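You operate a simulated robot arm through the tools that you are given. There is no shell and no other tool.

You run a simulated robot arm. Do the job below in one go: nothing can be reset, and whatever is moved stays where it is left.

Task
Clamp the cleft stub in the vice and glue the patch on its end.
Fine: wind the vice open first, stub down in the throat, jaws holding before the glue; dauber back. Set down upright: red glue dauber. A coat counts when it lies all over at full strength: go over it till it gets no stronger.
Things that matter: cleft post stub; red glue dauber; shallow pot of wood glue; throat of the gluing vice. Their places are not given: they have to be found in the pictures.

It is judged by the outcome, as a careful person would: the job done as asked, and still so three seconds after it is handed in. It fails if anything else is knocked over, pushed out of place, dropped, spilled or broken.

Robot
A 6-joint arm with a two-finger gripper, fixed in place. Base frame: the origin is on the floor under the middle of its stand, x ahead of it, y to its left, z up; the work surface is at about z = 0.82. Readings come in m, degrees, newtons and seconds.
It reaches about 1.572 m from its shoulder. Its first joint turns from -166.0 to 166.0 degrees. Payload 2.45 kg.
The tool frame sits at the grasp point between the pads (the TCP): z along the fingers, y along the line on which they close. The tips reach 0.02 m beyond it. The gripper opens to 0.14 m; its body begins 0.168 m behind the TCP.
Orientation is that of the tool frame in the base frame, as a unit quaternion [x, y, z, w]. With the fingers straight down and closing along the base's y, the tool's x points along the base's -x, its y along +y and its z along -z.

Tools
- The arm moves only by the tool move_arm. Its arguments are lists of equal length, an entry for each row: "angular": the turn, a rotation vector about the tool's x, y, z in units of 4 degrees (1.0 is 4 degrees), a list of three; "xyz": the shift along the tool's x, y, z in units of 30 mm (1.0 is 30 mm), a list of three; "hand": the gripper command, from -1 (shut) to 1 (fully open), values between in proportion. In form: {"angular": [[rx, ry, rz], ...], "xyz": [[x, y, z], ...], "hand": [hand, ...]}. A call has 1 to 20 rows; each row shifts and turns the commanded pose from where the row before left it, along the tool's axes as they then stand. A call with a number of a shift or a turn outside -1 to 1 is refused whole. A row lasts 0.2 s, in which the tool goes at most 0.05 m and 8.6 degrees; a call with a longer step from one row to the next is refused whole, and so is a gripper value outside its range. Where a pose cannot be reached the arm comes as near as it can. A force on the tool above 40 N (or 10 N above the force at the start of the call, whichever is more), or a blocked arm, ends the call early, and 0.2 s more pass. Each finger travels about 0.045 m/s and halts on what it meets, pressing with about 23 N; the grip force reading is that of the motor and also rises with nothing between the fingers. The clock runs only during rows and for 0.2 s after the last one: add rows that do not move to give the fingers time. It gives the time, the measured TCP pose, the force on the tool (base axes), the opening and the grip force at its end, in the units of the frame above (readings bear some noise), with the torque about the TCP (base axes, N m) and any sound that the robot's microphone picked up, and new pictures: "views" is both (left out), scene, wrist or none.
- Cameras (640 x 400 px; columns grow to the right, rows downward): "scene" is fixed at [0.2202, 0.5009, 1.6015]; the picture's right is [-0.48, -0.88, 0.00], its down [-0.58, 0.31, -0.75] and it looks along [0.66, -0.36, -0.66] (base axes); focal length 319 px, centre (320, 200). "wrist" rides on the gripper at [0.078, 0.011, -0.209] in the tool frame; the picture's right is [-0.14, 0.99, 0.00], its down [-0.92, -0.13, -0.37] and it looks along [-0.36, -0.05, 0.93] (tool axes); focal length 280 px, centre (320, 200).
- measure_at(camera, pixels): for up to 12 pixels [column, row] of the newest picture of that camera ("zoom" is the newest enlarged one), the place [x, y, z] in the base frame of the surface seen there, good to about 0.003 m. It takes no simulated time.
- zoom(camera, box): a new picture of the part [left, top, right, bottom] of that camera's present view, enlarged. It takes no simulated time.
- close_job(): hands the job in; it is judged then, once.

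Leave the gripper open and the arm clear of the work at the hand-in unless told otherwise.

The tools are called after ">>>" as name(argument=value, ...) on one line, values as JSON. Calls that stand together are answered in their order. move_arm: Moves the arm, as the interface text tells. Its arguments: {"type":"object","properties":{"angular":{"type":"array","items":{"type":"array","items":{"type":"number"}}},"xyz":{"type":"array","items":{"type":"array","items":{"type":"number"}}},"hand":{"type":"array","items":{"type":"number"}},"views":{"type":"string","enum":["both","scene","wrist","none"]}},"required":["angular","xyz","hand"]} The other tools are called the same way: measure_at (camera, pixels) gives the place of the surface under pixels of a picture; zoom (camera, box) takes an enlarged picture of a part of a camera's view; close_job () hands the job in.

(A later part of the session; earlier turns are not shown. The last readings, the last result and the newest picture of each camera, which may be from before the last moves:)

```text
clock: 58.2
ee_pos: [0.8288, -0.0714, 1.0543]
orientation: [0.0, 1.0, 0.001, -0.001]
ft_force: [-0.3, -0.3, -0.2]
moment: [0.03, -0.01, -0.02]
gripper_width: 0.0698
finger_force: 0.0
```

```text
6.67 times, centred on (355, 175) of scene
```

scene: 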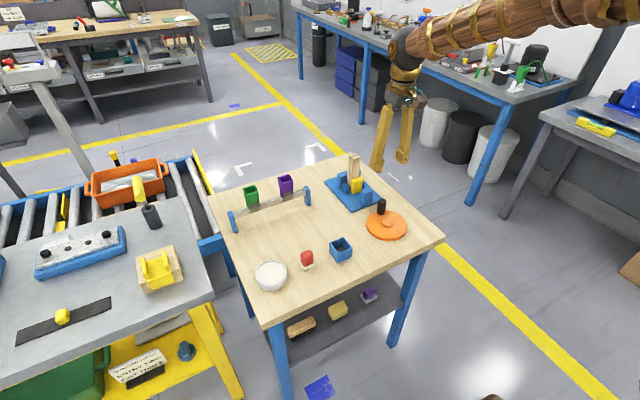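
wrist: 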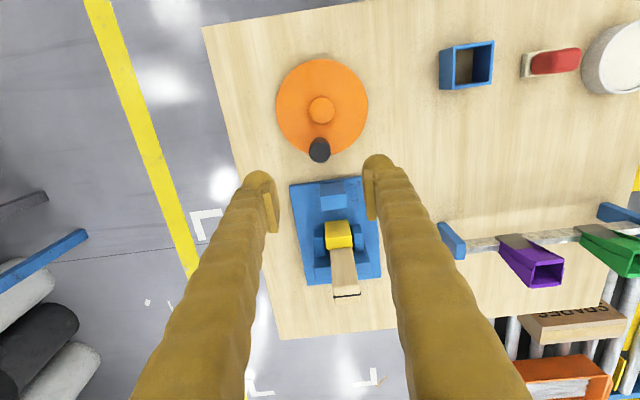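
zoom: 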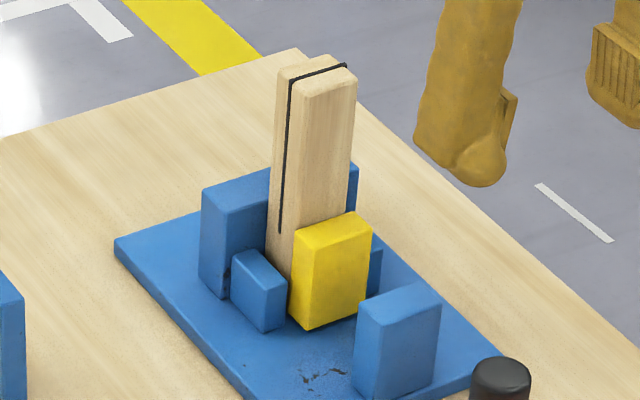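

The stub stands clamped and upright. Next, the dauber at about (0.759, 0.250): I move above it with the fingers set to about 50 mm.

>>> move_arm(angular=[[0, 0, 0], [0, 0, 0], [0, 0, 0], [0, 0, 0], [0, 0, 0], [0, 0, 0], [0, 0, 0], [0, 0, 0], [0, 0, 0], [0, 0, 0], [0, 0, 0], [0, 0, 0], [0, 0, 0]], xyz=[[0.195, 0.893, 0.094], [0.195, 0.893, 0.094], [0.195, 0.893, 0.094], [0.195, 0.893, 0.094], [0.195, 0.893, 0.094], [0.195, 0.893, 0.094], [0.195, 0.893, 0.094], [0.195, 0.893, 0.094], [0.195, 0.893, 0.094], [0.195, 0.893, 0.094], [0.195, 0.893, 0.094], [0.195, 0.893, 0.094], [0, 0, 0]], hand=[-0.28, -0.28, -0.28, -0.28, -0.28, -0.28, -0.28, -0.28, -0.28, -0.28, -0.28, -0.28, -0.28])

```text
clock: 61.0
ee_pos: [0.757, 0.2509, 1.0219]
orientation: [-0.001, 1.0, 0.001, -0.001]
ft_force: [-0.4, 0.6, 0.6]
moment: [-0.01, 0.01, -0.02]
gripper_width: 0.0503
finger_force: 0.0
```

scene: 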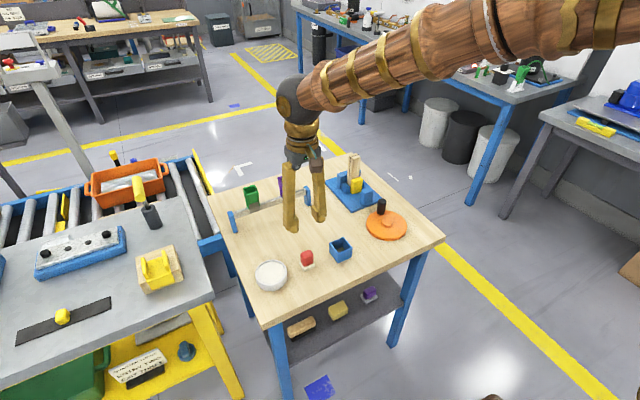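
wrist: 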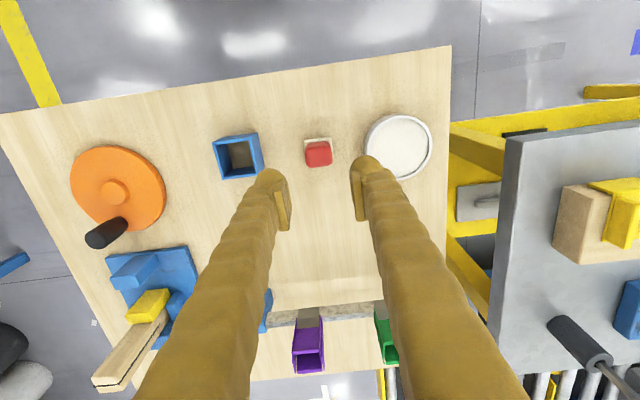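

>>> zoom(camera="wrist", box=[295, 125, 345, 180])

>>> measure_at(camera="wrist", pixels=[[319, 155], [308, 156], [331, 152], [319, 165], [317, 144], [307, 142], [330, 139], [368, 150], [431, 145], [398, 117], [400, 178], [400, 145]])

```text
7.27 times, centred on (320, 152) of wrist
```

zoom: 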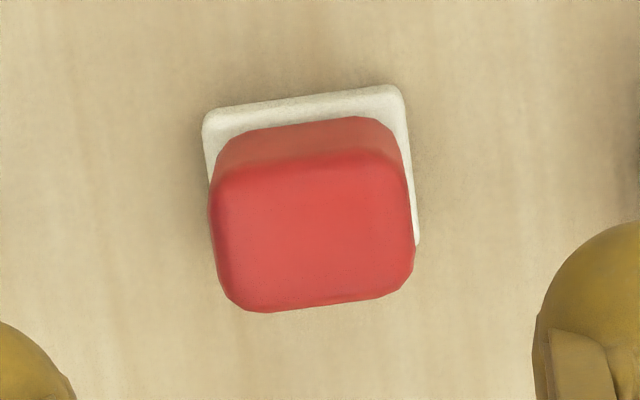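

```text
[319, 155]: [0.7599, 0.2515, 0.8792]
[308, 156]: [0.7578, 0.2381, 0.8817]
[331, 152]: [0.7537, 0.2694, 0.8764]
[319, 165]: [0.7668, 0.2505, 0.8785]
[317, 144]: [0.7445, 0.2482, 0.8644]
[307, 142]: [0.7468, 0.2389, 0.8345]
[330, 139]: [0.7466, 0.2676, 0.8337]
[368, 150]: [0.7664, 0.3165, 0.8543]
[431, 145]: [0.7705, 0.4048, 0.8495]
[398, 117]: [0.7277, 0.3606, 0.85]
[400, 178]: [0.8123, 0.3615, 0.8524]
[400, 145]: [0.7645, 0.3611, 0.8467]
```

The dauber handle is about 35 mm wide in y, centred at (0.759, 0.251), top at 0.881; the pot centre is about (0.770, 0.3605) with rim near 0.852 and glue at 0.847. I'll go down to z≈0.862 around the handle and close.

>>> move_arm(angular=[[0, 0, 0], [0, 0, 0], [0, 0, 0], [0, 0, 0], [0, 0, 0], [0, 0, 0], [0, 0, 0], [0, 0, 0], [0, 0, 0], [0, 0, 0], [0, 0, 0]], xyz=[[-0.06, 0, 0.8], [0, 0, 0.9], [0, 0, 0.9], [0, 0, 0.9], [0, 0, 0.8], [0, 0, 0.6], [0, 0, 0.43], [0, 0, 0], [0, 0, 0], [0, 0, 0], [0, 0, 0]], hand=[-0.28, -0.28, -0.28, -0.28, -0.28, -0.28, -0.28, -0.28, -1, -1, -1])

```text
clock: 63.5
ee_pos: [0.7591, 0.2523, 0.8616]
orientation: [0.0, 1.0, 0.002, -0.002]
ft_force: [-0.4, 0.5, 0.1]
moment: [0.0, 0.01, -0.01]
gripper_width: 0.0349
finger_force: 23.0
```

scene: 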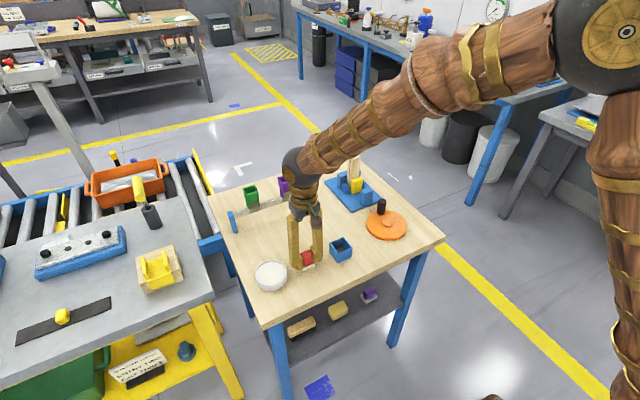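
wrist: 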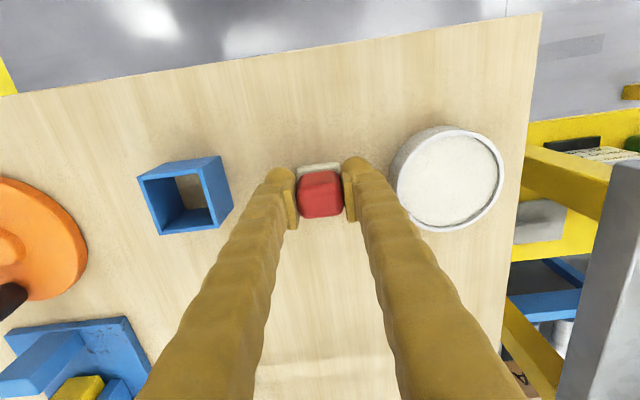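

The dauber is held (34.9 mm, 23 N). I'll lift it 70 mm and carry it to above the pot centre.

>>> move_arm(angular=[[0, 0, 0], [0, 0, 0], [0, 0, 0], [0, 0, 0], [0, 0, 0], [0, 0, 0], [0, 0, 0], [0, 0, 0], [0, 0, 0], [0, 0, 0]], xyz=[[0, 0, -0.3], [0, 0, -0.7], [0, 0, -0.7], [0, 0, -0.6], [-0.08, 0.7, 0], [-0.08, 0.8, 0], [-0.08, 0.8, 0], [-0.08, 0.8, 0], [-0.05, 0.5, 0], [0, 0, 0]], hand=[-1, -1, -1, -1, -1, -1, -1, -1, -1, -1])

```text
clock: 65.7
ee_pos: [0.7714, 0.3602, 0.9308]
orientation: [0.0, 1.0, 0.002, -0.002]
ft_force: [-0.1, 0.5, -0.6]
moment: [0.01, 0.01, -0.03]
gripper_width: 0.0349
finger_force: 23.1
```

scene: 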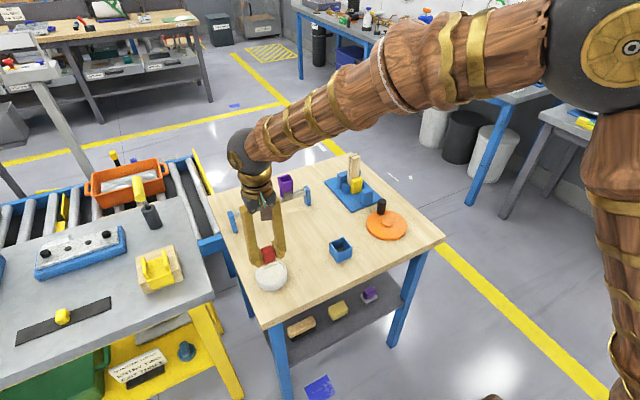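
wrist: 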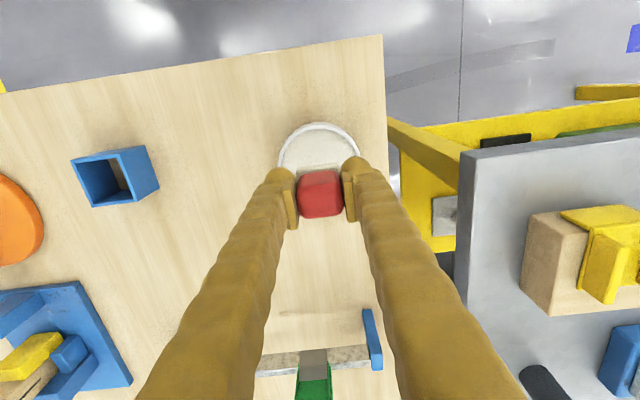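

I'm above the pot with the pad's bottom at about 0.889. I'll lower 38 mm, then feel for the glue in small steps.

>>> move_arm(angular=[[0, 0, 0], [0, 0, 0], [0, 0, 0], [0, 0, 0], [0, 0, 0], [0, 0, 0], [0, 0, 0]], xyz=[[0, 0, 0.4], [0, 0, 0.4], [0, 0, 0.3], [0, 0, 0.17], [0, 0, 0.06], [0, 0, 0.05], [0, 0, 0]], hand=[-1, -1, -1, -1, -1, -1, -1])

```text
clock: 67.2
ee_pos: [0.7703, 0.3592, 0.8888]
orientation: [0.0, 1.0, 0.001, -0.001]
ft_force: [-0.7, 0.7, -0.1]
moment: [-0.03, 0.0, 0.01]
gripper_width: 0.0348
finger_force: 23.0
```

scene: 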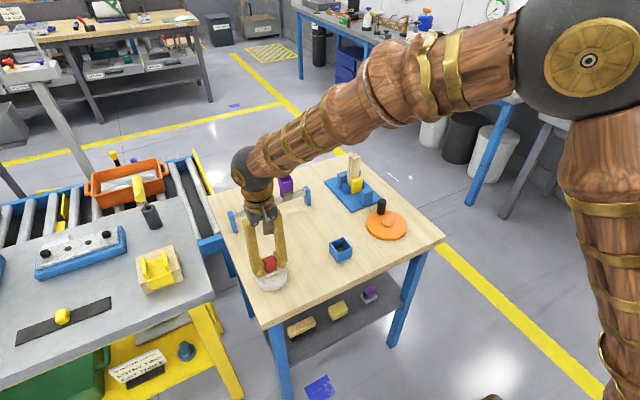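
wrist: 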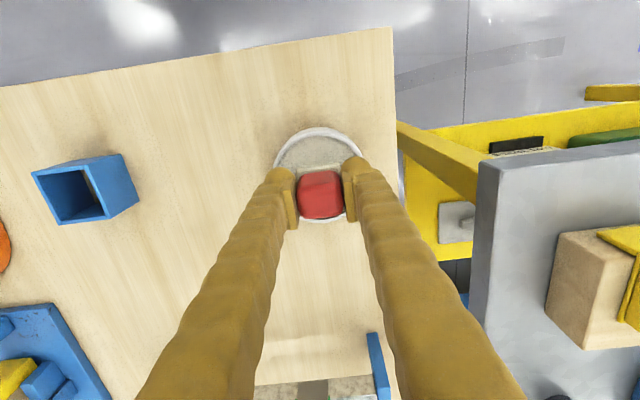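

No contact force yet (pad bottom about 0.847, at the glue's surface). I'll go about 4 mm deeper and hold a moment.

>>> move_arm(angular=[[0, 0, 0], [0, 0, 0], [0, 0, 0], [0, 0, 0], [0, 0, 0]], xyz=[[0, 0, 0.05], [0, 0, 0.05], [0, 0, 0.04], [0, 0, 0], [0, 0, 0]], hand=[-1, -1, -1, -1, -1])

```text
clock: 68.5
ee_pos: [0.7705, 0.3608, 0.8854]
orientation: [0.0, 1.0, 0.002, -0.001]
ft_force: [4.1, -0.9, 22.4]
moment: [-0.05, -0.18, 0.02]
gripper_width: 0.0348
finger_force: 23.0
```

scene: 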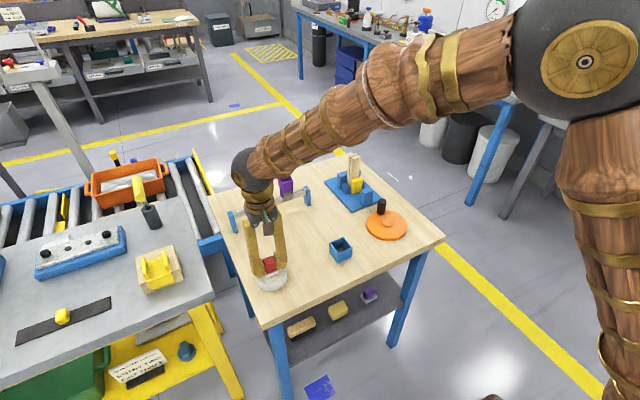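
wrist: 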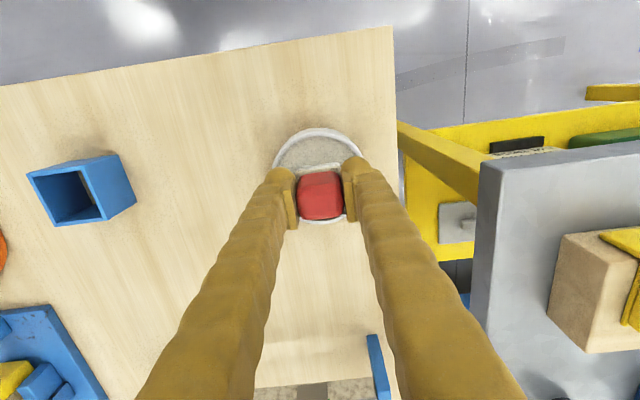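

Contact at 22 N, pad in the glue. I'll lift straight out slowly and up to about z 1.09.

>>> move_arm(angular=[[0, 0, 0], [0, 0, 0], [0, 0, 0], [0, 0, 0], [0, 0, 0], [0, 0, 0], [0, 0, 0], [0, 0, 0], [0, 0, 0], [0, 0, 0]], xyz=[[0, 0, -0.1], [0, 0, -0.3], [0, 0, -0.6], [0, 0, -0.9], [0, 0, -1], [0, 0, -1], [0, 0, -1], [0, 0, -1], [0, 0, -0.9], [0, 0, 0]], hand=[-1, -1, -1, -1, -1, -1, -1, -1, -1, -1])

```text
clock: 70.7
ee_pos: [0.7722, 0.3608, 1.0901]
orientation: [0.0, 1.0, 0.002, -0.001]
ft_force: [0.1, -0.1, -0.8]
moment: [0.01, -0.03, 0.04]
gripper_width: 0.0345
finger_force: 22.8
```

scene: 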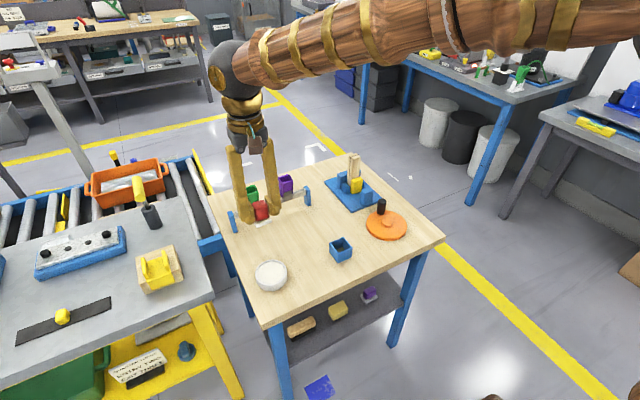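
wrist: 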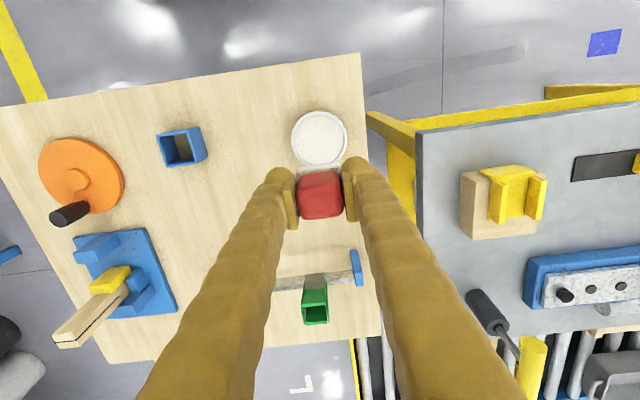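

>>> zoom(camera="scene", box=[235, 180, 300, 300])

>>> zoom(camera="wrist", box=[280, 100, 360, 230])

```text
3.33 times, centred on (268, 240) of scene
```

zoom: 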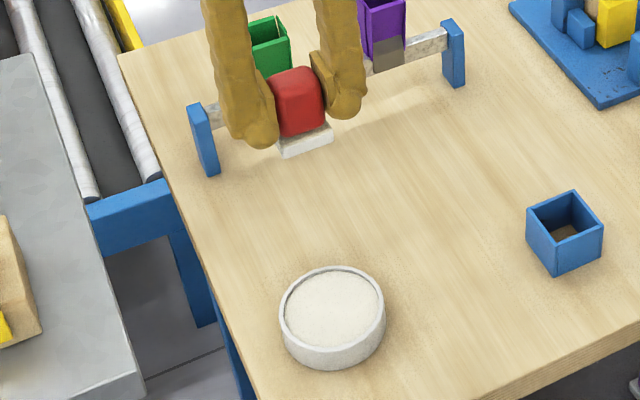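

```text
3.08 times, centred on (320, 165) of wrist
```

zoom: 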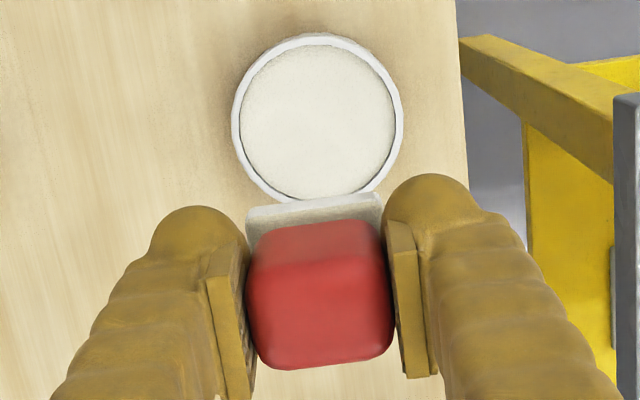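

The dauber is straight in the grip and the pot hasn't moved. I carry it at this height to above the stub's end near (0.992, -0.0585).

>>> move_arm(angular=[[0, 0, 0], [0, 0, 0], [0, 0, 0], [0, 0, 0], [0, 0, 0], [0, 0, 0], [0, 0, 0], [0, 0, 0], [0, 0, 0], [0, 0, 0], [0, 0, 0], [0, 0, 0], [0, 0, 0], [0, 0, 0], [0, 0, 0], [0, 0, 0], [0, 0, 0], [0, 0, 0]], xyz=[[-0.23, -0.44, 0], [-0.458, -0.874, 0], [-0.458, -0.874, 0], [-0.458, -0.874, 0], [-0.458, -0.874, 0], [-0.458, -0.874, 0], [-0.458, -0.874, 0], [-0.458, -0.874, 0], [-0.458, -0.874, 0], [-0.458, -0.874, 0], [-0.458, -0.874, 0], [-0.458, -0.874, 0], [-0.458, -0.874, 0], [-0.458, -0.874, 0], [-0.458, -0.874, 0], [-0.458, -0.874, 0], [-0.23, -0.44, 0], [0, 0, 0]], hand=[-1, -1, -1, -1, -1, -1, -1, -1, -1, -1, -1, -1, -1, -1, -1, -1, -1, -1])

```text
clock: 74.5
ee_pos: [0.989, -0.0599, 1.0877]
orientation: [0.0, 1.0, 0.002, 0.0]
ft_force: [0.2, -0.1, -0.8]
moment: [0.0, -0.05, 0.02]
gripper_width: 0.0347
finger_force: 23.4
```

scene: 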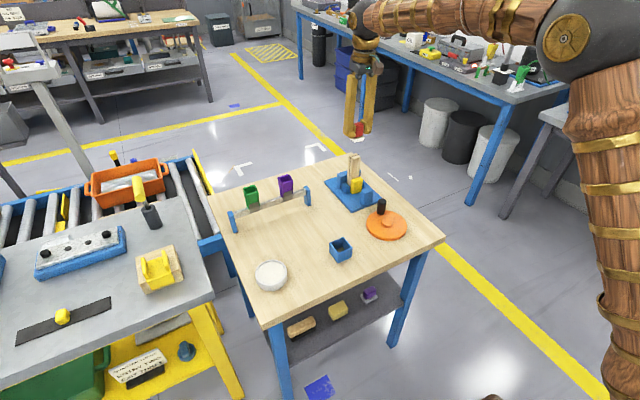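
wrist: 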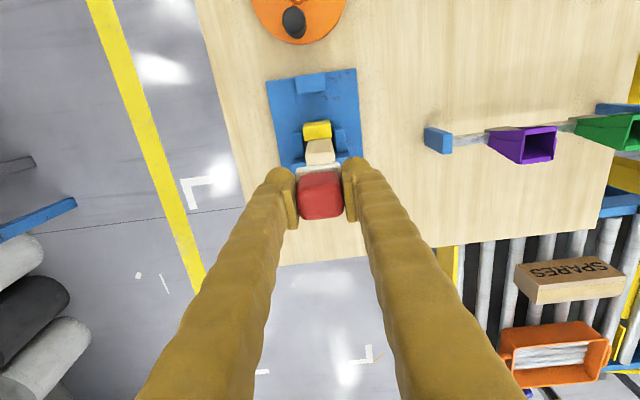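

>>> zoom(camera="scene", box=[335, 110, 385, 200])

>>> zoom(camera="wrist", box=[290, 110, 350, 200])

>>> measure_at(camera="scene", pixels=[[355, 155], [351, 156], [358, 155], [355, 158], [354, 170], [360, 137], [360, 125]])

```text
4.44 times, centred on (360, 155) of scene
```

zoom: 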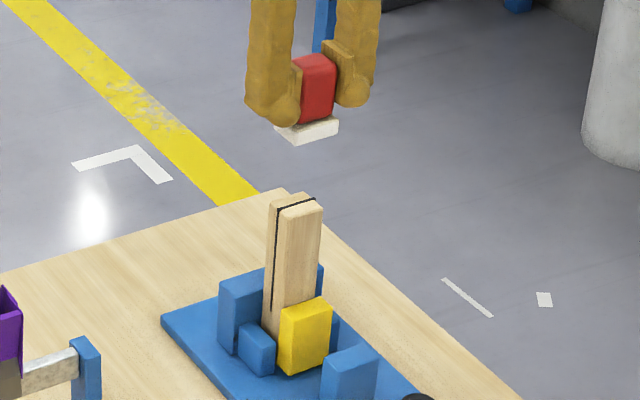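

```text
4.44 times, centred on (320, 155) of wrist
```

zoom: 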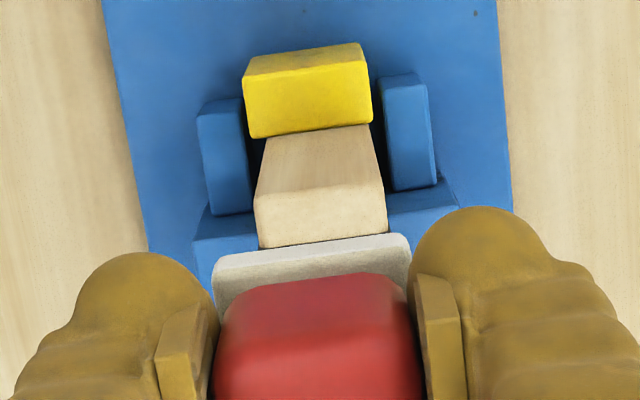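

```text
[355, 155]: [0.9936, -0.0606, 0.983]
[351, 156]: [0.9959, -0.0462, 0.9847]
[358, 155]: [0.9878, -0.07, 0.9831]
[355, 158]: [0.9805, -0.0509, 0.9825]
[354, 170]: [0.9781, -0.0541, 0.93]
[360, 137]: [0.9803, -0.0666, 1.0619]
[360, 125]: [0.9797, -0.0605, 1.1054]
```

>>> measure_at(camera="wrist", pixels=[[306, 156], [334, 153], [320, 157], [306, 163], [333, 162], [298, 171], [339, 167], [320, 167], [320, 169], [320, 205]])

```text
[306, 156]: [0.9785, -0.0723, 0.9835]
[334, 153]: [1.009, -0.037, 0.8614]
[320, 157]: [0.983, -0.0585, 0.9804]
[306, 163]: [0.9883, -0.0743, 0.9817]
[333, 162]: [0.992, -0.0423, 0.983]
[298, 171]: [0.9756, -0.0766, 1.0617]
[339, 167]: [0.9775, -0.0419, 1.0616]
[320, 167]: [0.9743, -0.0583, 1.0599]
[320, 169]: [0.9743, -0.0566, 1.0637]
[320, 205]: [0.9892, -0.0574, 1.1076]
```

The stub end is centred at about (0.992, -0.0583), top z≈0.983; the pad is about level with that, needing +3 mm in x. I'll shift and lower to just above the end, then feel for contact.

>>> move_arm(angular=[[0, 0, 0], [0, 0, 0], [0, 0, 0], [0, 0, 0], [0, 0, 0], [0, 0, 0], [0, 0, 0], [0, 0, 0]], xyz=[[-0.1, 0.02, 0.3], [0, 0, 0.5], [0, 0, 0.5], [0, 0, 0.4], [0, 0, 0.2], [0, 0, 0.08], [0, 0, 0.06], [0, 0, 0]], hand=[-1, -1, -1, -1, -1, -1, -1, -1])

```text
clock: 76.2
ee_pos: [0.9939, -0.0582, 1.0262]
orientation: [0.0, 1.0, 0.001, -0.001]
ft_force: [-1.0, -0.9, -1.2]
moment: [0.01, 0.0, -0.01]
gripper_width: 0.0349
finger_force: 22.5
```

scene: 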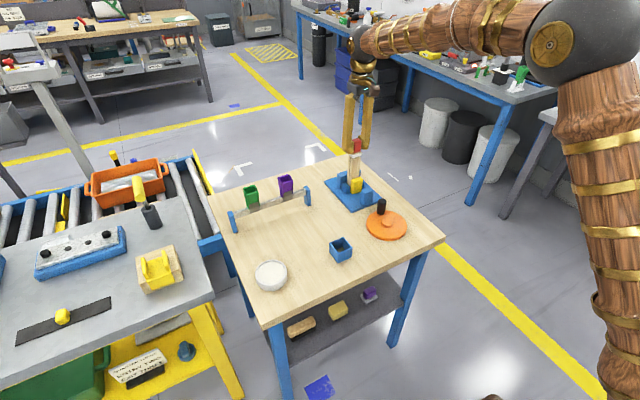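
wrist: 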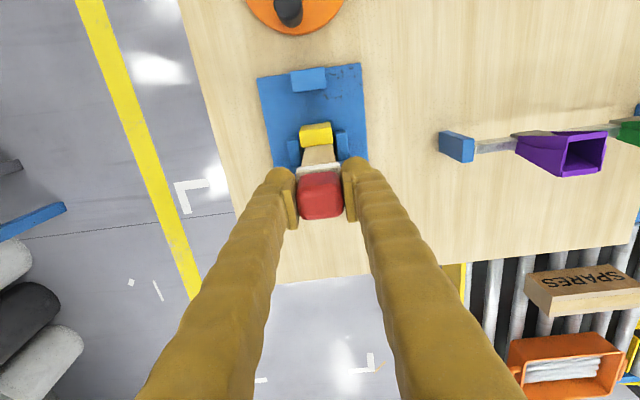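

No contact yet (Fz about -1 N at z 1.0262). Going down in 1 mm steps.

>>> move_arm(angular=[[0, 0, 0], [0, 0, 0], [0, 0, 0], [0, 0, 0]], xyz=[[0, 0, 0.035], [0, 0, 0.035], [0, 0, 0.035], [0, 0, 0]], hand=[-1, -1, -1, -1], views="none")

```text
clock: 77.2
ee_pos: [0.9926, -0.0594, 1.0236]
orientation: [-0.001, 1.0, 0.002, -0.001]
ft_force: [0.1, 0.4, -0.3]
moment: [-0.02, 0.01, 0.03]
gripper_width: 0.0344
finger_force: 23.1
```

>>> move_arm(angular=[[0, 0, 0], [0, 0, 0], [0, 0, 0]], xyz=[[0, 0, 0.03], [0, 0, 0.03], [0, 0, 0]], hand=[-1, -1, -1], views="none")

```text
clock: 78.0
ee_pos: [0.9924, -0.0589, 1.0221]
orientation: [0.001, 1.0, 0.002, -0.001]
ft_force: [-1.1, -0.4, 11.2]
moment: [-0.06, 0.11, -0.01]
gripper_width: 0.0349
finger_force: 23.2
```

Contact at 11 N on the end. I'll hold and wipe a few millimetres each way in x and y, then lift to see the coat.

>>> move_arm(angular=[[0, 0, 0], [0, 0, 0], [0, 0, 0], [0, 0, 0], [0, 0, 0], [0, 0, 0], [0, 0, 0], [0, 0, 0], [0, 0, 0], [0, 0, 0], [0, 0, 0]], xyz=[[0, 0, 0], [-0.1, 0, 0], [0.1, 0, 0], [0.1, 0, 0], [-0.1, 0, 0], [0, 0.1, 0], [0, -0.1, 0], [0, -0.1, 0], [0, 0.1, 0], [0, 0, 0], [0, 0, 0]], hand=[-1, -1, -1, -1, -1, -1, -1, -1, -1, -1, -1], views="none")

```text
clock: 80.5
ee_pos: [0.9929, -0.06, 1.0216]
orientation: [0.0, 1.0, 0.002, -0.001]
ft_force: [0.2, -5.7, 15.4]
moment: [-0.21, -0.03, -0.04]
gripper_width: 0.0345
finger_force: 23.4
```

Wiped with 15 N. Lifting 50 mm to look at the end from the scene camera.

>>> move_arm(angular=[[0, 0, 0], [0, 0, 0], [0, 0, 0], [0, 0, 0], [0, 0, 0]], xyz=[[0, 0, -0.2], [0, 0, -0.5], [0, 0, -0.6], [0, 0, -0.5], [0, 0, 0]], hand=[-1, -1, -1, -1, -1])

>>> zoom(camera="scene", box=[335, 130, 380, 190])

>>> zoom(camera="wrist", box=[290, 130, 350, 190])

```text
clock: 81.7
ee_pos: [0.9932, -0.0596, 1.0754]
orientation: [0.0, 1.0, 0.002, 0.0]
ft_force: [-0.2, -0.4, -2.0]
moment: [0.0, 0.04, -0.02]
gripper_width: 0.0345
finger_force: 23.3
```

scene: 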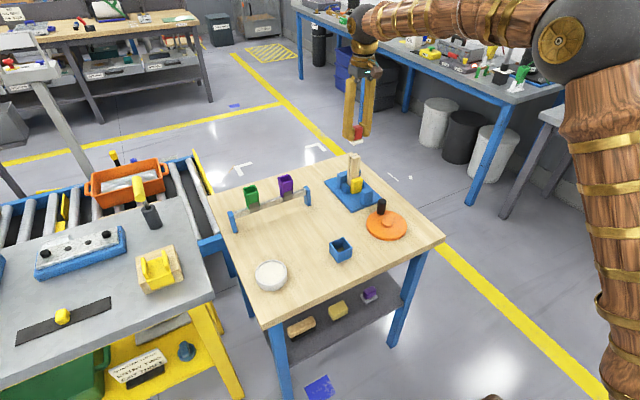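
wrist: 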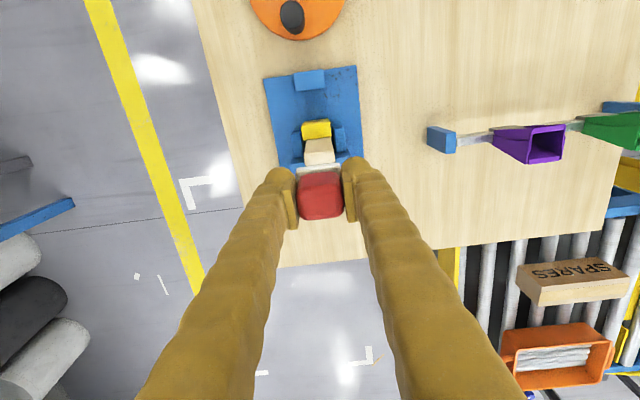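

```text
6.67 times, centred on (358, 160) of scene
```

zoom: 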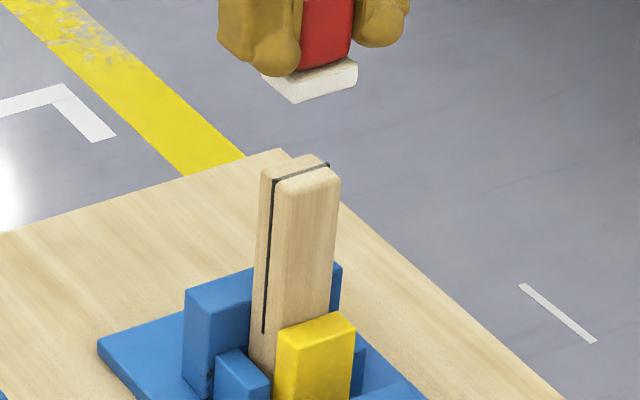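

```text
6.67 times, centred on (320, 160) of wrist
```

zoom: 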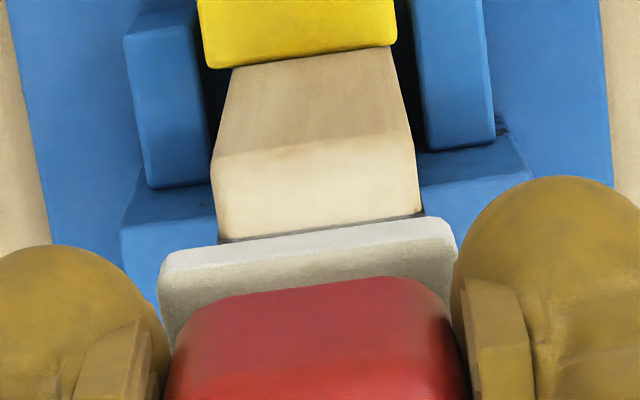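

A paler coat seems to show. I'll shift the hand 50 mm forward (+x) and a bit up, so the wrist camera sees the whole end.

>>> move_arm(angular=[[0, 0, 0], [0, 0, 0], [0, 0, 0], [0, 0, 0]], xyz=[[-0.6, 0, -0.3], [-0.7, 0, -0.3], [-0.5, 0, 0], [0, 0, 0]], hand=[-1, -1, -1, -1])

>>> zoom(camera="wrist", box=[290, 90, 350, 170])

```text
clock: 82.7
ee_pos: [1.0476, -0.0593, 1.0934]
orientation: [0.0, 1.0, 0.001, -0.001]
ft_force: [0.3, -0.8, -0.6]
moment: [0.02, 0.02, 0.03]
gripper_width: 0.0348
finger_force: 23.1
```

scene: 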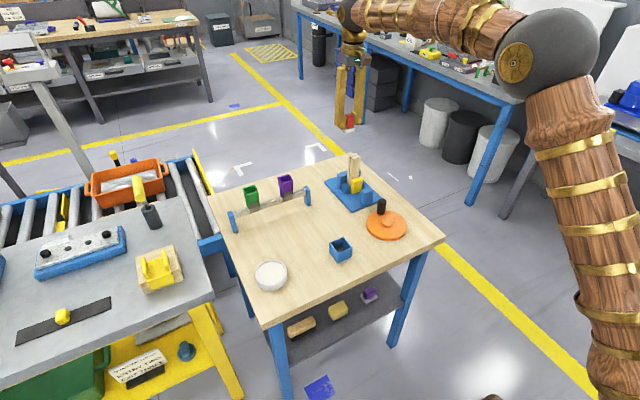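
wrist: 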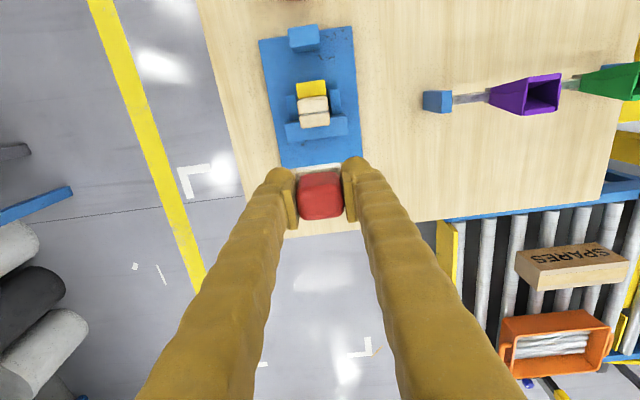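

```text
5.00 times, centred on (320, 130) of wrist
```

zoom: 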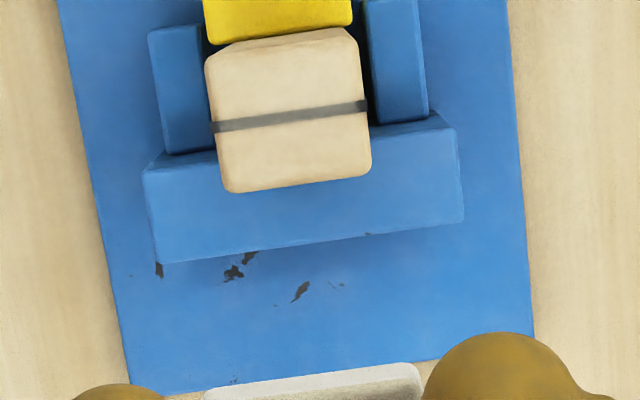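

The cleft line on the end now shows greyer, through a thin film, so a coat has begun. I'll zoom closer.

>>> zoom(camera="wrist", box=[295, 92, 335, 132])

>>> zoom(camera="scene", box=[343, 148, 367, 168])

```text
10.00 times, centred on (315, 112) of wrist
```

zoom: 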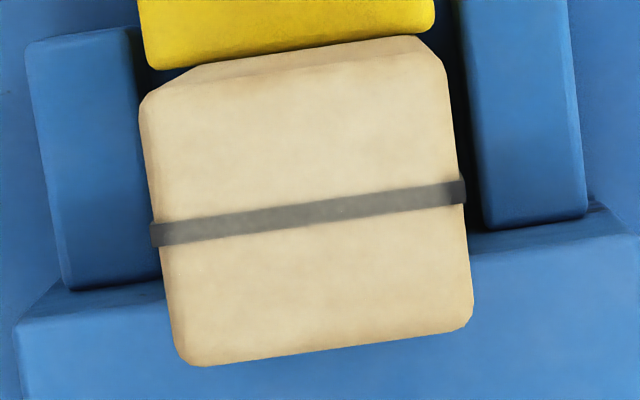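

```text
16.00 times, centred on (355, 158) of scene
```

zoom: 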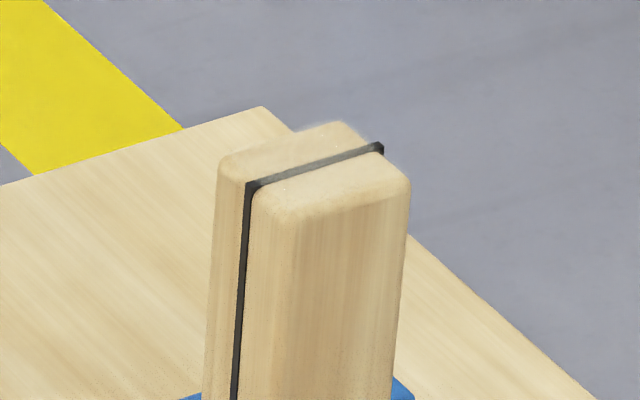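

The coat is on but thin (cleft line only grey). I'll go back over the end, press again and wipe more, then compare the strength.

>>> move_arm(angular=[[0, 0, 0], [0, 0, 0], [0, 0, 0], [0, 0, 0], [0, 0, 0], [0, 0, 0], [0, 0, 0], [0, 0, 0], [0, 0, 0]], xyz=[[0.6, 0.03, 0.1], [0.7, 0, 0.2], [0.55, 0, 0.3], [0, 0, 0.6], [0, 0, 0.6], [0, 0, 0.35], [0, 0, 0.15], [0, 0, 0.06], [0, 0, 0]], hand=[-1, -1, -1, -1, -1, -1, -1, -1, -1], views="none")

```text
clock: 84.7
ee_pos: [0.9927, -0.0595, 1.0225]
orientation: [0.0, 1.0, 0.002, -0.001]
ft_force: [0.0, 0.1, -0.8]
moment: [0.0, -0.02, 0.01]
gripper_width: 0.0347
finger_force: 23.1
```

>>> move_arm(angular=[[0, 0, 0], [0, 0, 0], [0, 0, 0], [0, 0, 0], [0, 0, 0], [0, 0, 0], [0, 0, 0], [0, 0, 0], [0, 0, 0], [0, 0, 0], [0, 0, 0], [0, 0, 0], [0, 0, 0], [0, 0, 0], [0, 0, 0]], xyz=[[0, 0, 0.03], [0, 0, 0.025], [0, 0, 0], [-0.13, 0, 0], [0.13, 0, 0], [0.13, 0, 0], [-0.13, 0, 0], [0, 0.13, 0], [0, -0.13, 0], [0, -0.13, 0], [0, 0.13, 0], [-0.1, 0.1, 0], [0.2, -0.2, 0], [-0.1, 0.1, 0], [0, 0, 0]], hand=[-1, -1, -1, -1, -1, -1, -1, -1, -1, -1, -1, -1, -1, -1, -1], views="none")

```text
clock: 87.8
ee_pos: [0.9916, -0.0579, 1.0208]
orientation: [0.0, 1.0, 0.002, -0.001]
ft_force: [-0.7, -0.4, 1.5]
moment: [-0.03, 0.01, -0.03]
gripper_width: 0.0347
finger_force: 23.2
```

Only 1.5 N of contact; I'll press a little more (1 mm) and wipe again.

>>> move_arm(angular=[[0, 0, 0], [0, 0, 0], [0, 0, 0], [0, 0, 0], [0, 0, 0], [0, 0, 0], [0, 0, 0], [0, 0, 0], [0, 0, 0], [0, 0, 0], [0, 0, 0], [0, 0, 0]], xyz=[[0, 0, 0.03], [0, 0, 0], [-0.13, 0, 0], [0.13, 0, 0], [0.13, 0, 0], [-0.13, 0, 0], [0, 0.13, 0], [0, -0.13, 0], [0, -0.13, 0], [0, 0.13, 0], [0, 0, 0], [0, 0, 0]], hand=[-1, -1, -1, -1, -1, -1, -1, -1, -1, -1, -1, -1], views="none")

```text
clock: 90.5
ee_pos: [0.9907, -0.0591, 1.0194]
orientation: [0.0, 1.0, 0.002, -0.002]
ft_force: [-0.3, -4.3, 10.2]
moment: [-0.18, -0.04, -0.06]
gripper_width: 0.0347
finger_force: 23.0
```

Contact of 10 N while wiping. Lifting and moving forward again to look.

>>> move_arm(angular=[[0, 0, 0], [0, 0, 0], [0, 0, 0], [0, 0, 0], [0, 0, 0], [0, 0, 0], [0, 0, 0]], xyz=[[0, 0, -0.3], [0, 0, -0.7], [0, 0, -0.8], [-0.6, 0, -0.5], [-0.7, 0, 0], [-0.55, 0, 0], [0, 0, 0]], hand=[-1, -1, -1, -1, -1, -1, -1])

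>>> zoom(camera="wrist", box=[295, 92, 335, 132])

>>> zoom(camera="scene", box=[343, 148, 367, 168])

```text
clock: 92.0
ee_pos: [1.047, -0.0584, 1.0879]
orientation: [0.0, 1.0, 0.002, -0.001]
ft_force: [-0.1, 0.2, -0.4]
moment: [-0.01, 0.0, -0.01]
gripper_width: 0.035
finger_force: 22.0
```

scene: 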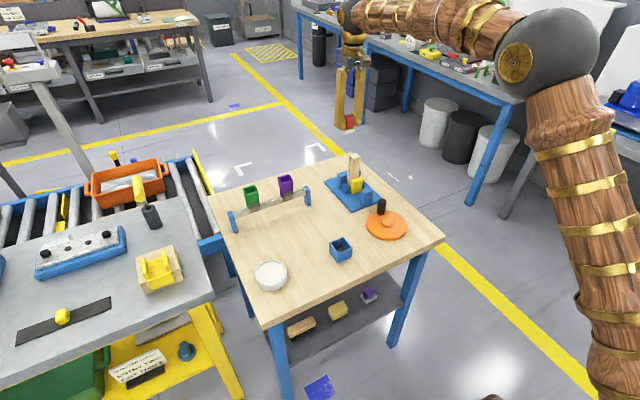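
wrist: 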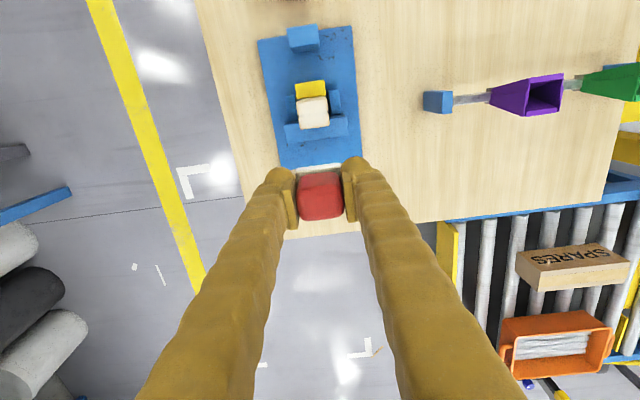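

```text
10.00 times, centred on (315, 112) of wrist
```

zoom: 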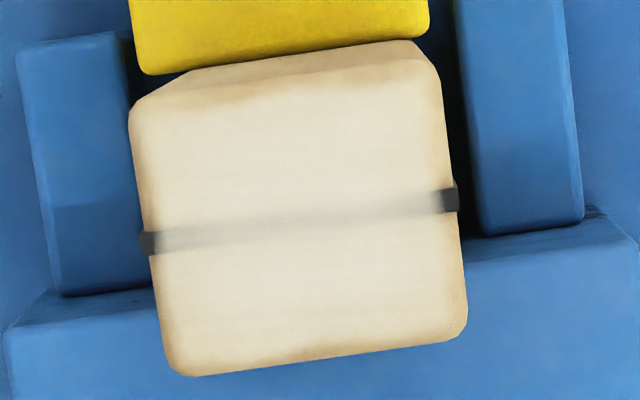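

```text
16.00 times, centred on (355, 158) of scene
```

zoom: 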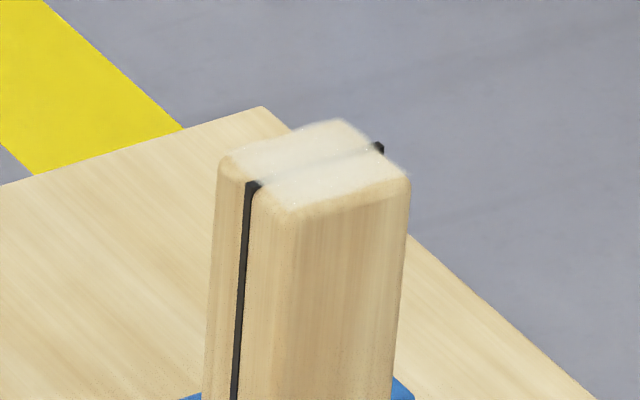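

Much stronger now: the cleft line is nearly hidden, with weaker margins toward the edges (especially the right and the rim). I'll go over it again with wider wiping.

>>> move_arm(angular=[[0, 0, 0], [0, 0, 0], [0, 0, 0], [0, 0, 0], [0, 0, 0], [0, 0, 0], [0, 0, 0], [0, 0, 0], [0, 0, 0]], xyz=[[0.6, 0, 0.1], [0.7, 0, 0.1], [0.53, 0, 0.2], [0, 0, 0.6], [0, 0, 0.6], [0, 0, 0.4], [0, 0, 0.15], [0, 0, 0.08], [0, 0, 0]], hand=[-1, -1, -1, -1, -1, -1, -1, -1, -1], views="none")

```text
clock: 94.0
ee_pos: [0.9932, -0.0585, 1.0211]
orientation: [0.0, 1.0, 0.001, -0.001]
ft_force: [-0.4, -0.1, -0.3]
moment: [0.0, 0.07, -0.01]
gripper_width: 0.0346
finger_force: 22.9
```

>>> move_arm(angular=[[0, 0, 0], [0, 0, 0], [0, 0, 0]], xyz=[[0, 0, 0.03], [0, 0, 0.03], [0, 0, 0]], hand=[-1, -1, -1], views="none")

```text
clock: 94.8
ee_pos: [0.9925, -0.0587, 1.0193]
orientation: [0.0, 1.0, 0.001, -0.001]
ft_force: [0.9, -1.2, 3.1]
moment: [0.02, -0.03, 0.0]
gripper_width: 0.0346
finger_force: 22.8
```

Contact at 3 N; half a millimetre more, then wiping ±5 mm in both directions.

>>> move_arm(angular=[[0, 0, 0], [0, 0, 0], [0, 0, 0], [0, 0, 0], [0, 0, 0], [0, 0, 0], [0, 0, 0], [0, 0, 0], [0, 0, 0], [0, 0, 0], [0, 0, 0], [0, 0, 0], [0, 0, 0], [0, 0, 0], [0, 0, 0], [0, 0, 0], [0, 0, 0], [0, 0, 0], [0, 0, 0]], xyz=[[0, 0, 0.02], [-0.16, 0, 0], [0, 0.16, 0], [0, 0, 0], [0.16, 0, 0], [0.16, 0, 0], [0, 0, 0], [0, -0.16, 0], [0, -0.16, 0], [0, 0, 0], [-0.16, 0, 0], [-0.16, 0, 0], [0, 0, 0], [0, 0.16, 0], [0, 0.16, 0], [0, 0, 0], [0.16, -0.16, 0], [0, 0, 0], [0, 0, 0]], hand=[-1, -1, -1, -1, -1, -1, -1, -1, -1, -1, -1, -1, -1, -1, -1, -1, -1, -1, -1], views="none")

```text
clock: 98.8
ee_pos: [0.9915, -0.058, 1.0192]
orientation: [0.0, 1.0, 0.002, -0.001]
ft_force: [1.0, 2.8, 5.4]
moment: [0.07, -0.05, 0.0]
gripper_width: 0.0348
finger_force: 23.1
```

>>> move_arm(angular=[[0, 0, 0], [0, 0, 0], [0, 0, 0], [0, 0, 0], [0, 0, 0], [0, 0, 0], [0, 0, 0]], xyz=[[0, 0, -0.3], [0, 0, -0.7], [0, 0, -0.8], [-0.6, 0, -0.5], [-0.7, 0, 0], [-0.55, 0, 0], [0, 0, 0]], hand=[-1, -1, -1, -1, -1, -1, -1])

>>> zoom(camera="wrist", box=[295, 92, 335, 132])

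>>> zoom(camera="scene", box=[343, 148, 367, 168])

```text
clock: 100.5
ee_pos: [1.0478, -0.0588, 1.0878]
orientation: [0.0, 1.0, 0.002, 0.0]
ft_force: [0.2, 0.5, 0.3]
moment: [0.0, 0.05, 0.0]
gripper_width: 0.0347
finger_force: 23.1
```

scene: 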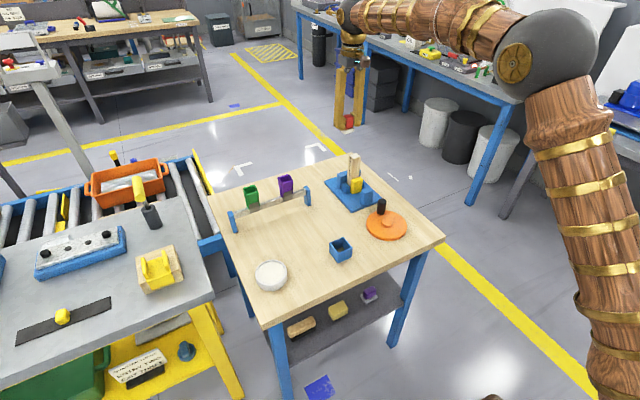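
wrist: 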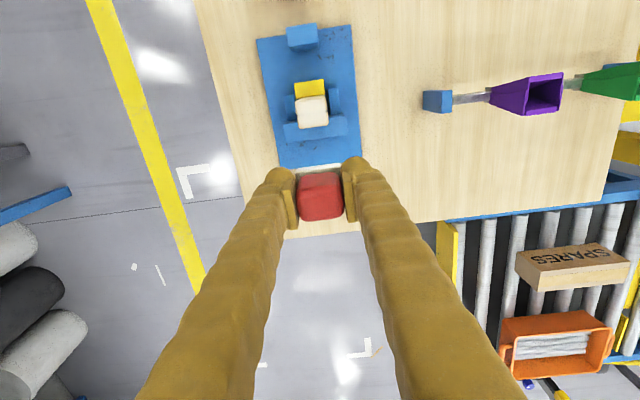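

```text
10.00 times, centred on (315, 112) of wrist
```

zoom: 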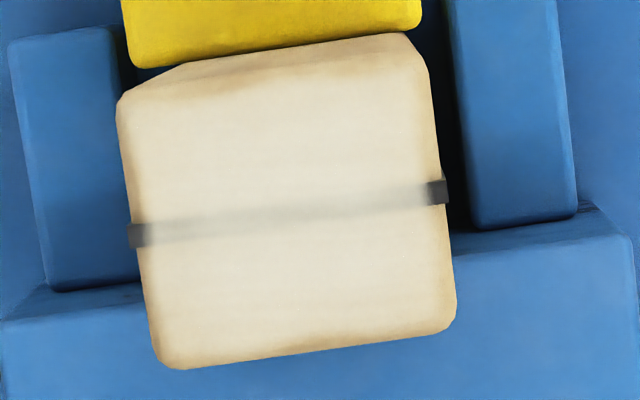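

```text
16.00 times, centred on (355, 158) of scene
```

zoom: 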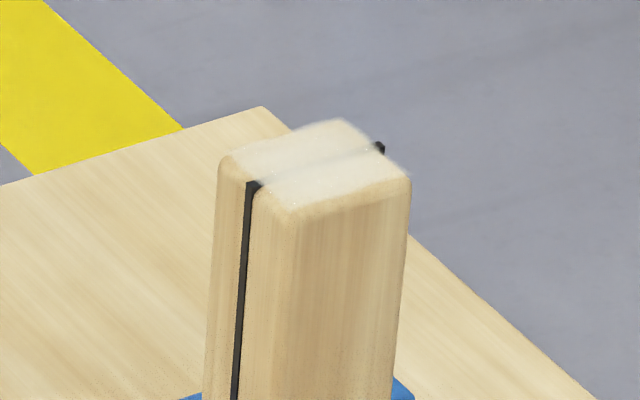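

It looks about the same as before, but the dauber may be running low. I'll dip again and go over once more to be sure it gets no stronger. Moving to the pot.

>>> move_arm(angular=[[0, 0, 0], [0, 0, 0], [0, 0, 0], [0, 0, 0], [0, 0, 0], [0, 0, 0], [0, 0, 0], [0, 0, 0], [0, 0, 0], [0, 0, 0], [0, 0, 0], [0, 0, 0], [0, 0, 0], [0, 0, 0], [0, 0, 0], [0, 0, 0], [0, 0, 0], [0, 0, 0]], xyz=[[0.29, 0.436, 0], [0.579, 0.8725, 0], [0.579, 0.8725, 0], [0.579, 0.8725, 0], [0.579, 0.8725, 0], [0.579, 0.8725, 0], [0.579, 0.8725, 0], [0.579, 0.8725, 0], [0.579, 0.8725, 0], [0.579, 0.8725, 0], [0.579, 0.8725, 0], [0.579, 0.8725, 0], [0.579, 0.8725, 0], [0.579, 0.8725, 0], [0.579, 0.8725, 0], [0.579, 0.8725, 0], [0.29, 0.436, 0], [0, 0, 0]], hand=[-1, -1, -1, -1, -1, -1, -1, -1, -1, -1, -1, -1, -1, -1, -1, -1, -1, -1])

```text
clock: 104.2
ee_pos: [0.7689, 0.3605, 1.0899]
orientation: [0.0, 1.0, 0.002, -0.001]
ft_force: [0.3, -0.6, -1.0]
moment: [0.03, 0.03, 0.0]
gripper_width: 0.0345
finger_force: 23.7
```

scene: 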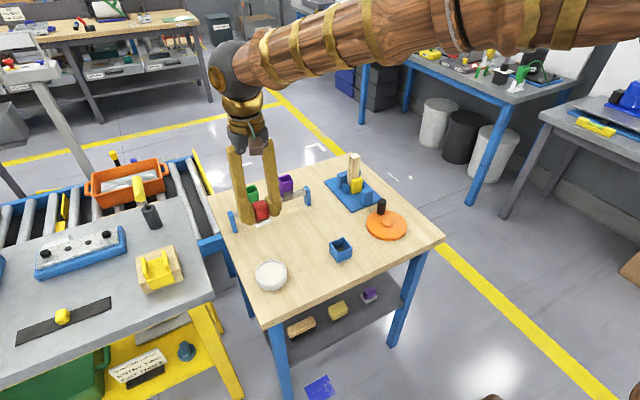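
wrist: 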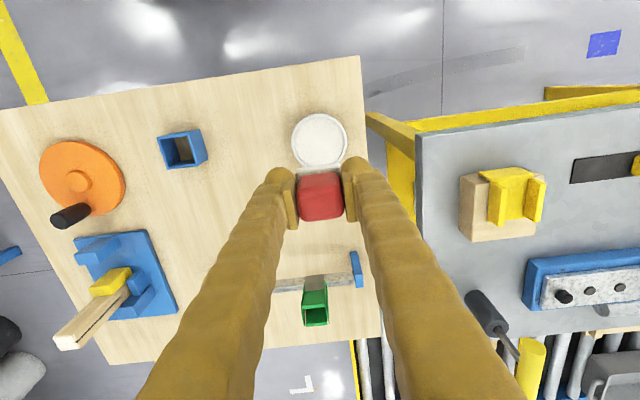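

Above the pot again. Lowering to just above the glue, then slowly into it.

>>> move_arm(angular=[[0, 0, 0], [0, 0, 0], [0, 0, 0], [0, 0, 0], [0, 0, 0], [0, 0, 0], [0, 0, 0], [0, 0, 0], [0, 0, 0], [0, 0, 0], [0, 0, 0], [0, 0, 0], [0, 0, 0]], xyz=[[0, 0, 0.6], [0, 0, 1], [0, 0, 1], [0, 0, 1], [0, 0, 1], [0, 0, 0.9], [0, 0, 0.6], [0, 0, 0.4], [0, 0, 0.2], [0, 0, 0.06], [0, 0, 0.05], [0, 0, 0], [0, 0, 0]], hand=[-1, -1, -1, -1, -1, -1, -1, -1, -1, -1, -1, -1, -1], views="none")

```text
clock: 107.0
ee_pos: [0.7685, 0.3619, 0.8857]
orientation: [0.0, 1.0, 0.002, -0.001]
ft_force: [-0.9, 0.6, -0.5]
moment: [-0.02, -0.01, 0.0]
gripper_width: 0.0344
finger_force: 23.1
```

>>> move_arm(angular=[[0, 0, 0], [0, 0, 0], [0, 0, 0], [0, 0, 0], [0, 0, 0]], xyz=[[0, 0, 0.04], [0, 0, 0.04], [0, 0, 0], [0, 0, 0], [0, 0, 0]], hand=[-1, -1, -1, -1, -1], views="none")

```text
clock: 108.2
ee_pos: [0.77, 0.3609, 0.885]
orientation: [0.0, 1.0, 0.002, -0.001]
ft_force: [-0.6, -0.2, 1.9]
moment: [-0.05, 0.0, -0.03]
gripper_width: 0.0345
finger_force: 23.0
```

Just touching (1.9 N). Another millimetre and hold.

>>> move_arm(angular=[[0, 0, 0], [0, 0, 0], [0, 0, 0], [0, 0, 0], [0, 0, 0], [0, 0, 0]], xyz=[[0, 0, 0.03], [0, 0, 0], [0, 0, 0], [0, 0, 0], [0, 0, 0], [0, 0, 0]], hand=[-1, -1, -1, -1, -1, -1], views="none")

```text
clock: 109.7
ee_pos: [0.7688, 0.3611, 0.8839]
orientation: [-0.001, 1.0, 0.002, -0.001]
ft_force: [0.6, 0.3, 20.2]
moment: [-0.03, -0.06, -0.01]
gripper_width: 0.0345
finger_force: 22.9
```

Dipped with 20 N of contact for a second. Lifting out.

>>> move_arm(angular=[[0, 0, 0], [0, 0, 0], [0, 0, 0], [0, 0, 0], [0, 0, 0], [0, 0, 0], [0, 0, 0], [0, 0, 0], [0, 0, 0], [0, 0, 0]], xyz=[[0, 0, -0.1], [0, 0, -0.3], [0, 0, -0.6], [0, 0, -0.9], [0, 0, -1], [0, 0, -1], [0, 0, -1], [0, 0, -1], [0, 0, -0.9], [0, 0, 0]], hand=[-1, -1, -1, -1, -1, -1, -1, -1, -1, -1], views="scene")

```text
clock: 111.8
ee_pos: [0.7693, 0.3593, 1.0869]
orientation: [0.0, 1.0, 0.002, -0.001]
ft_force: [-1.0, 0.6, -0.3]
moment: [0.02, 0.02, -0.01]
gripper_width: 0.0349
finger_force: 23.0
```

scene: 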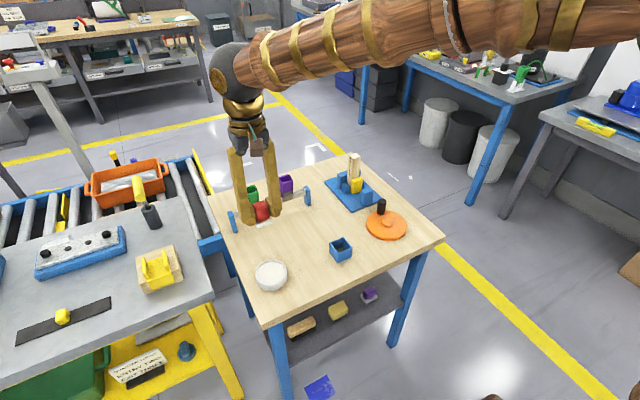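

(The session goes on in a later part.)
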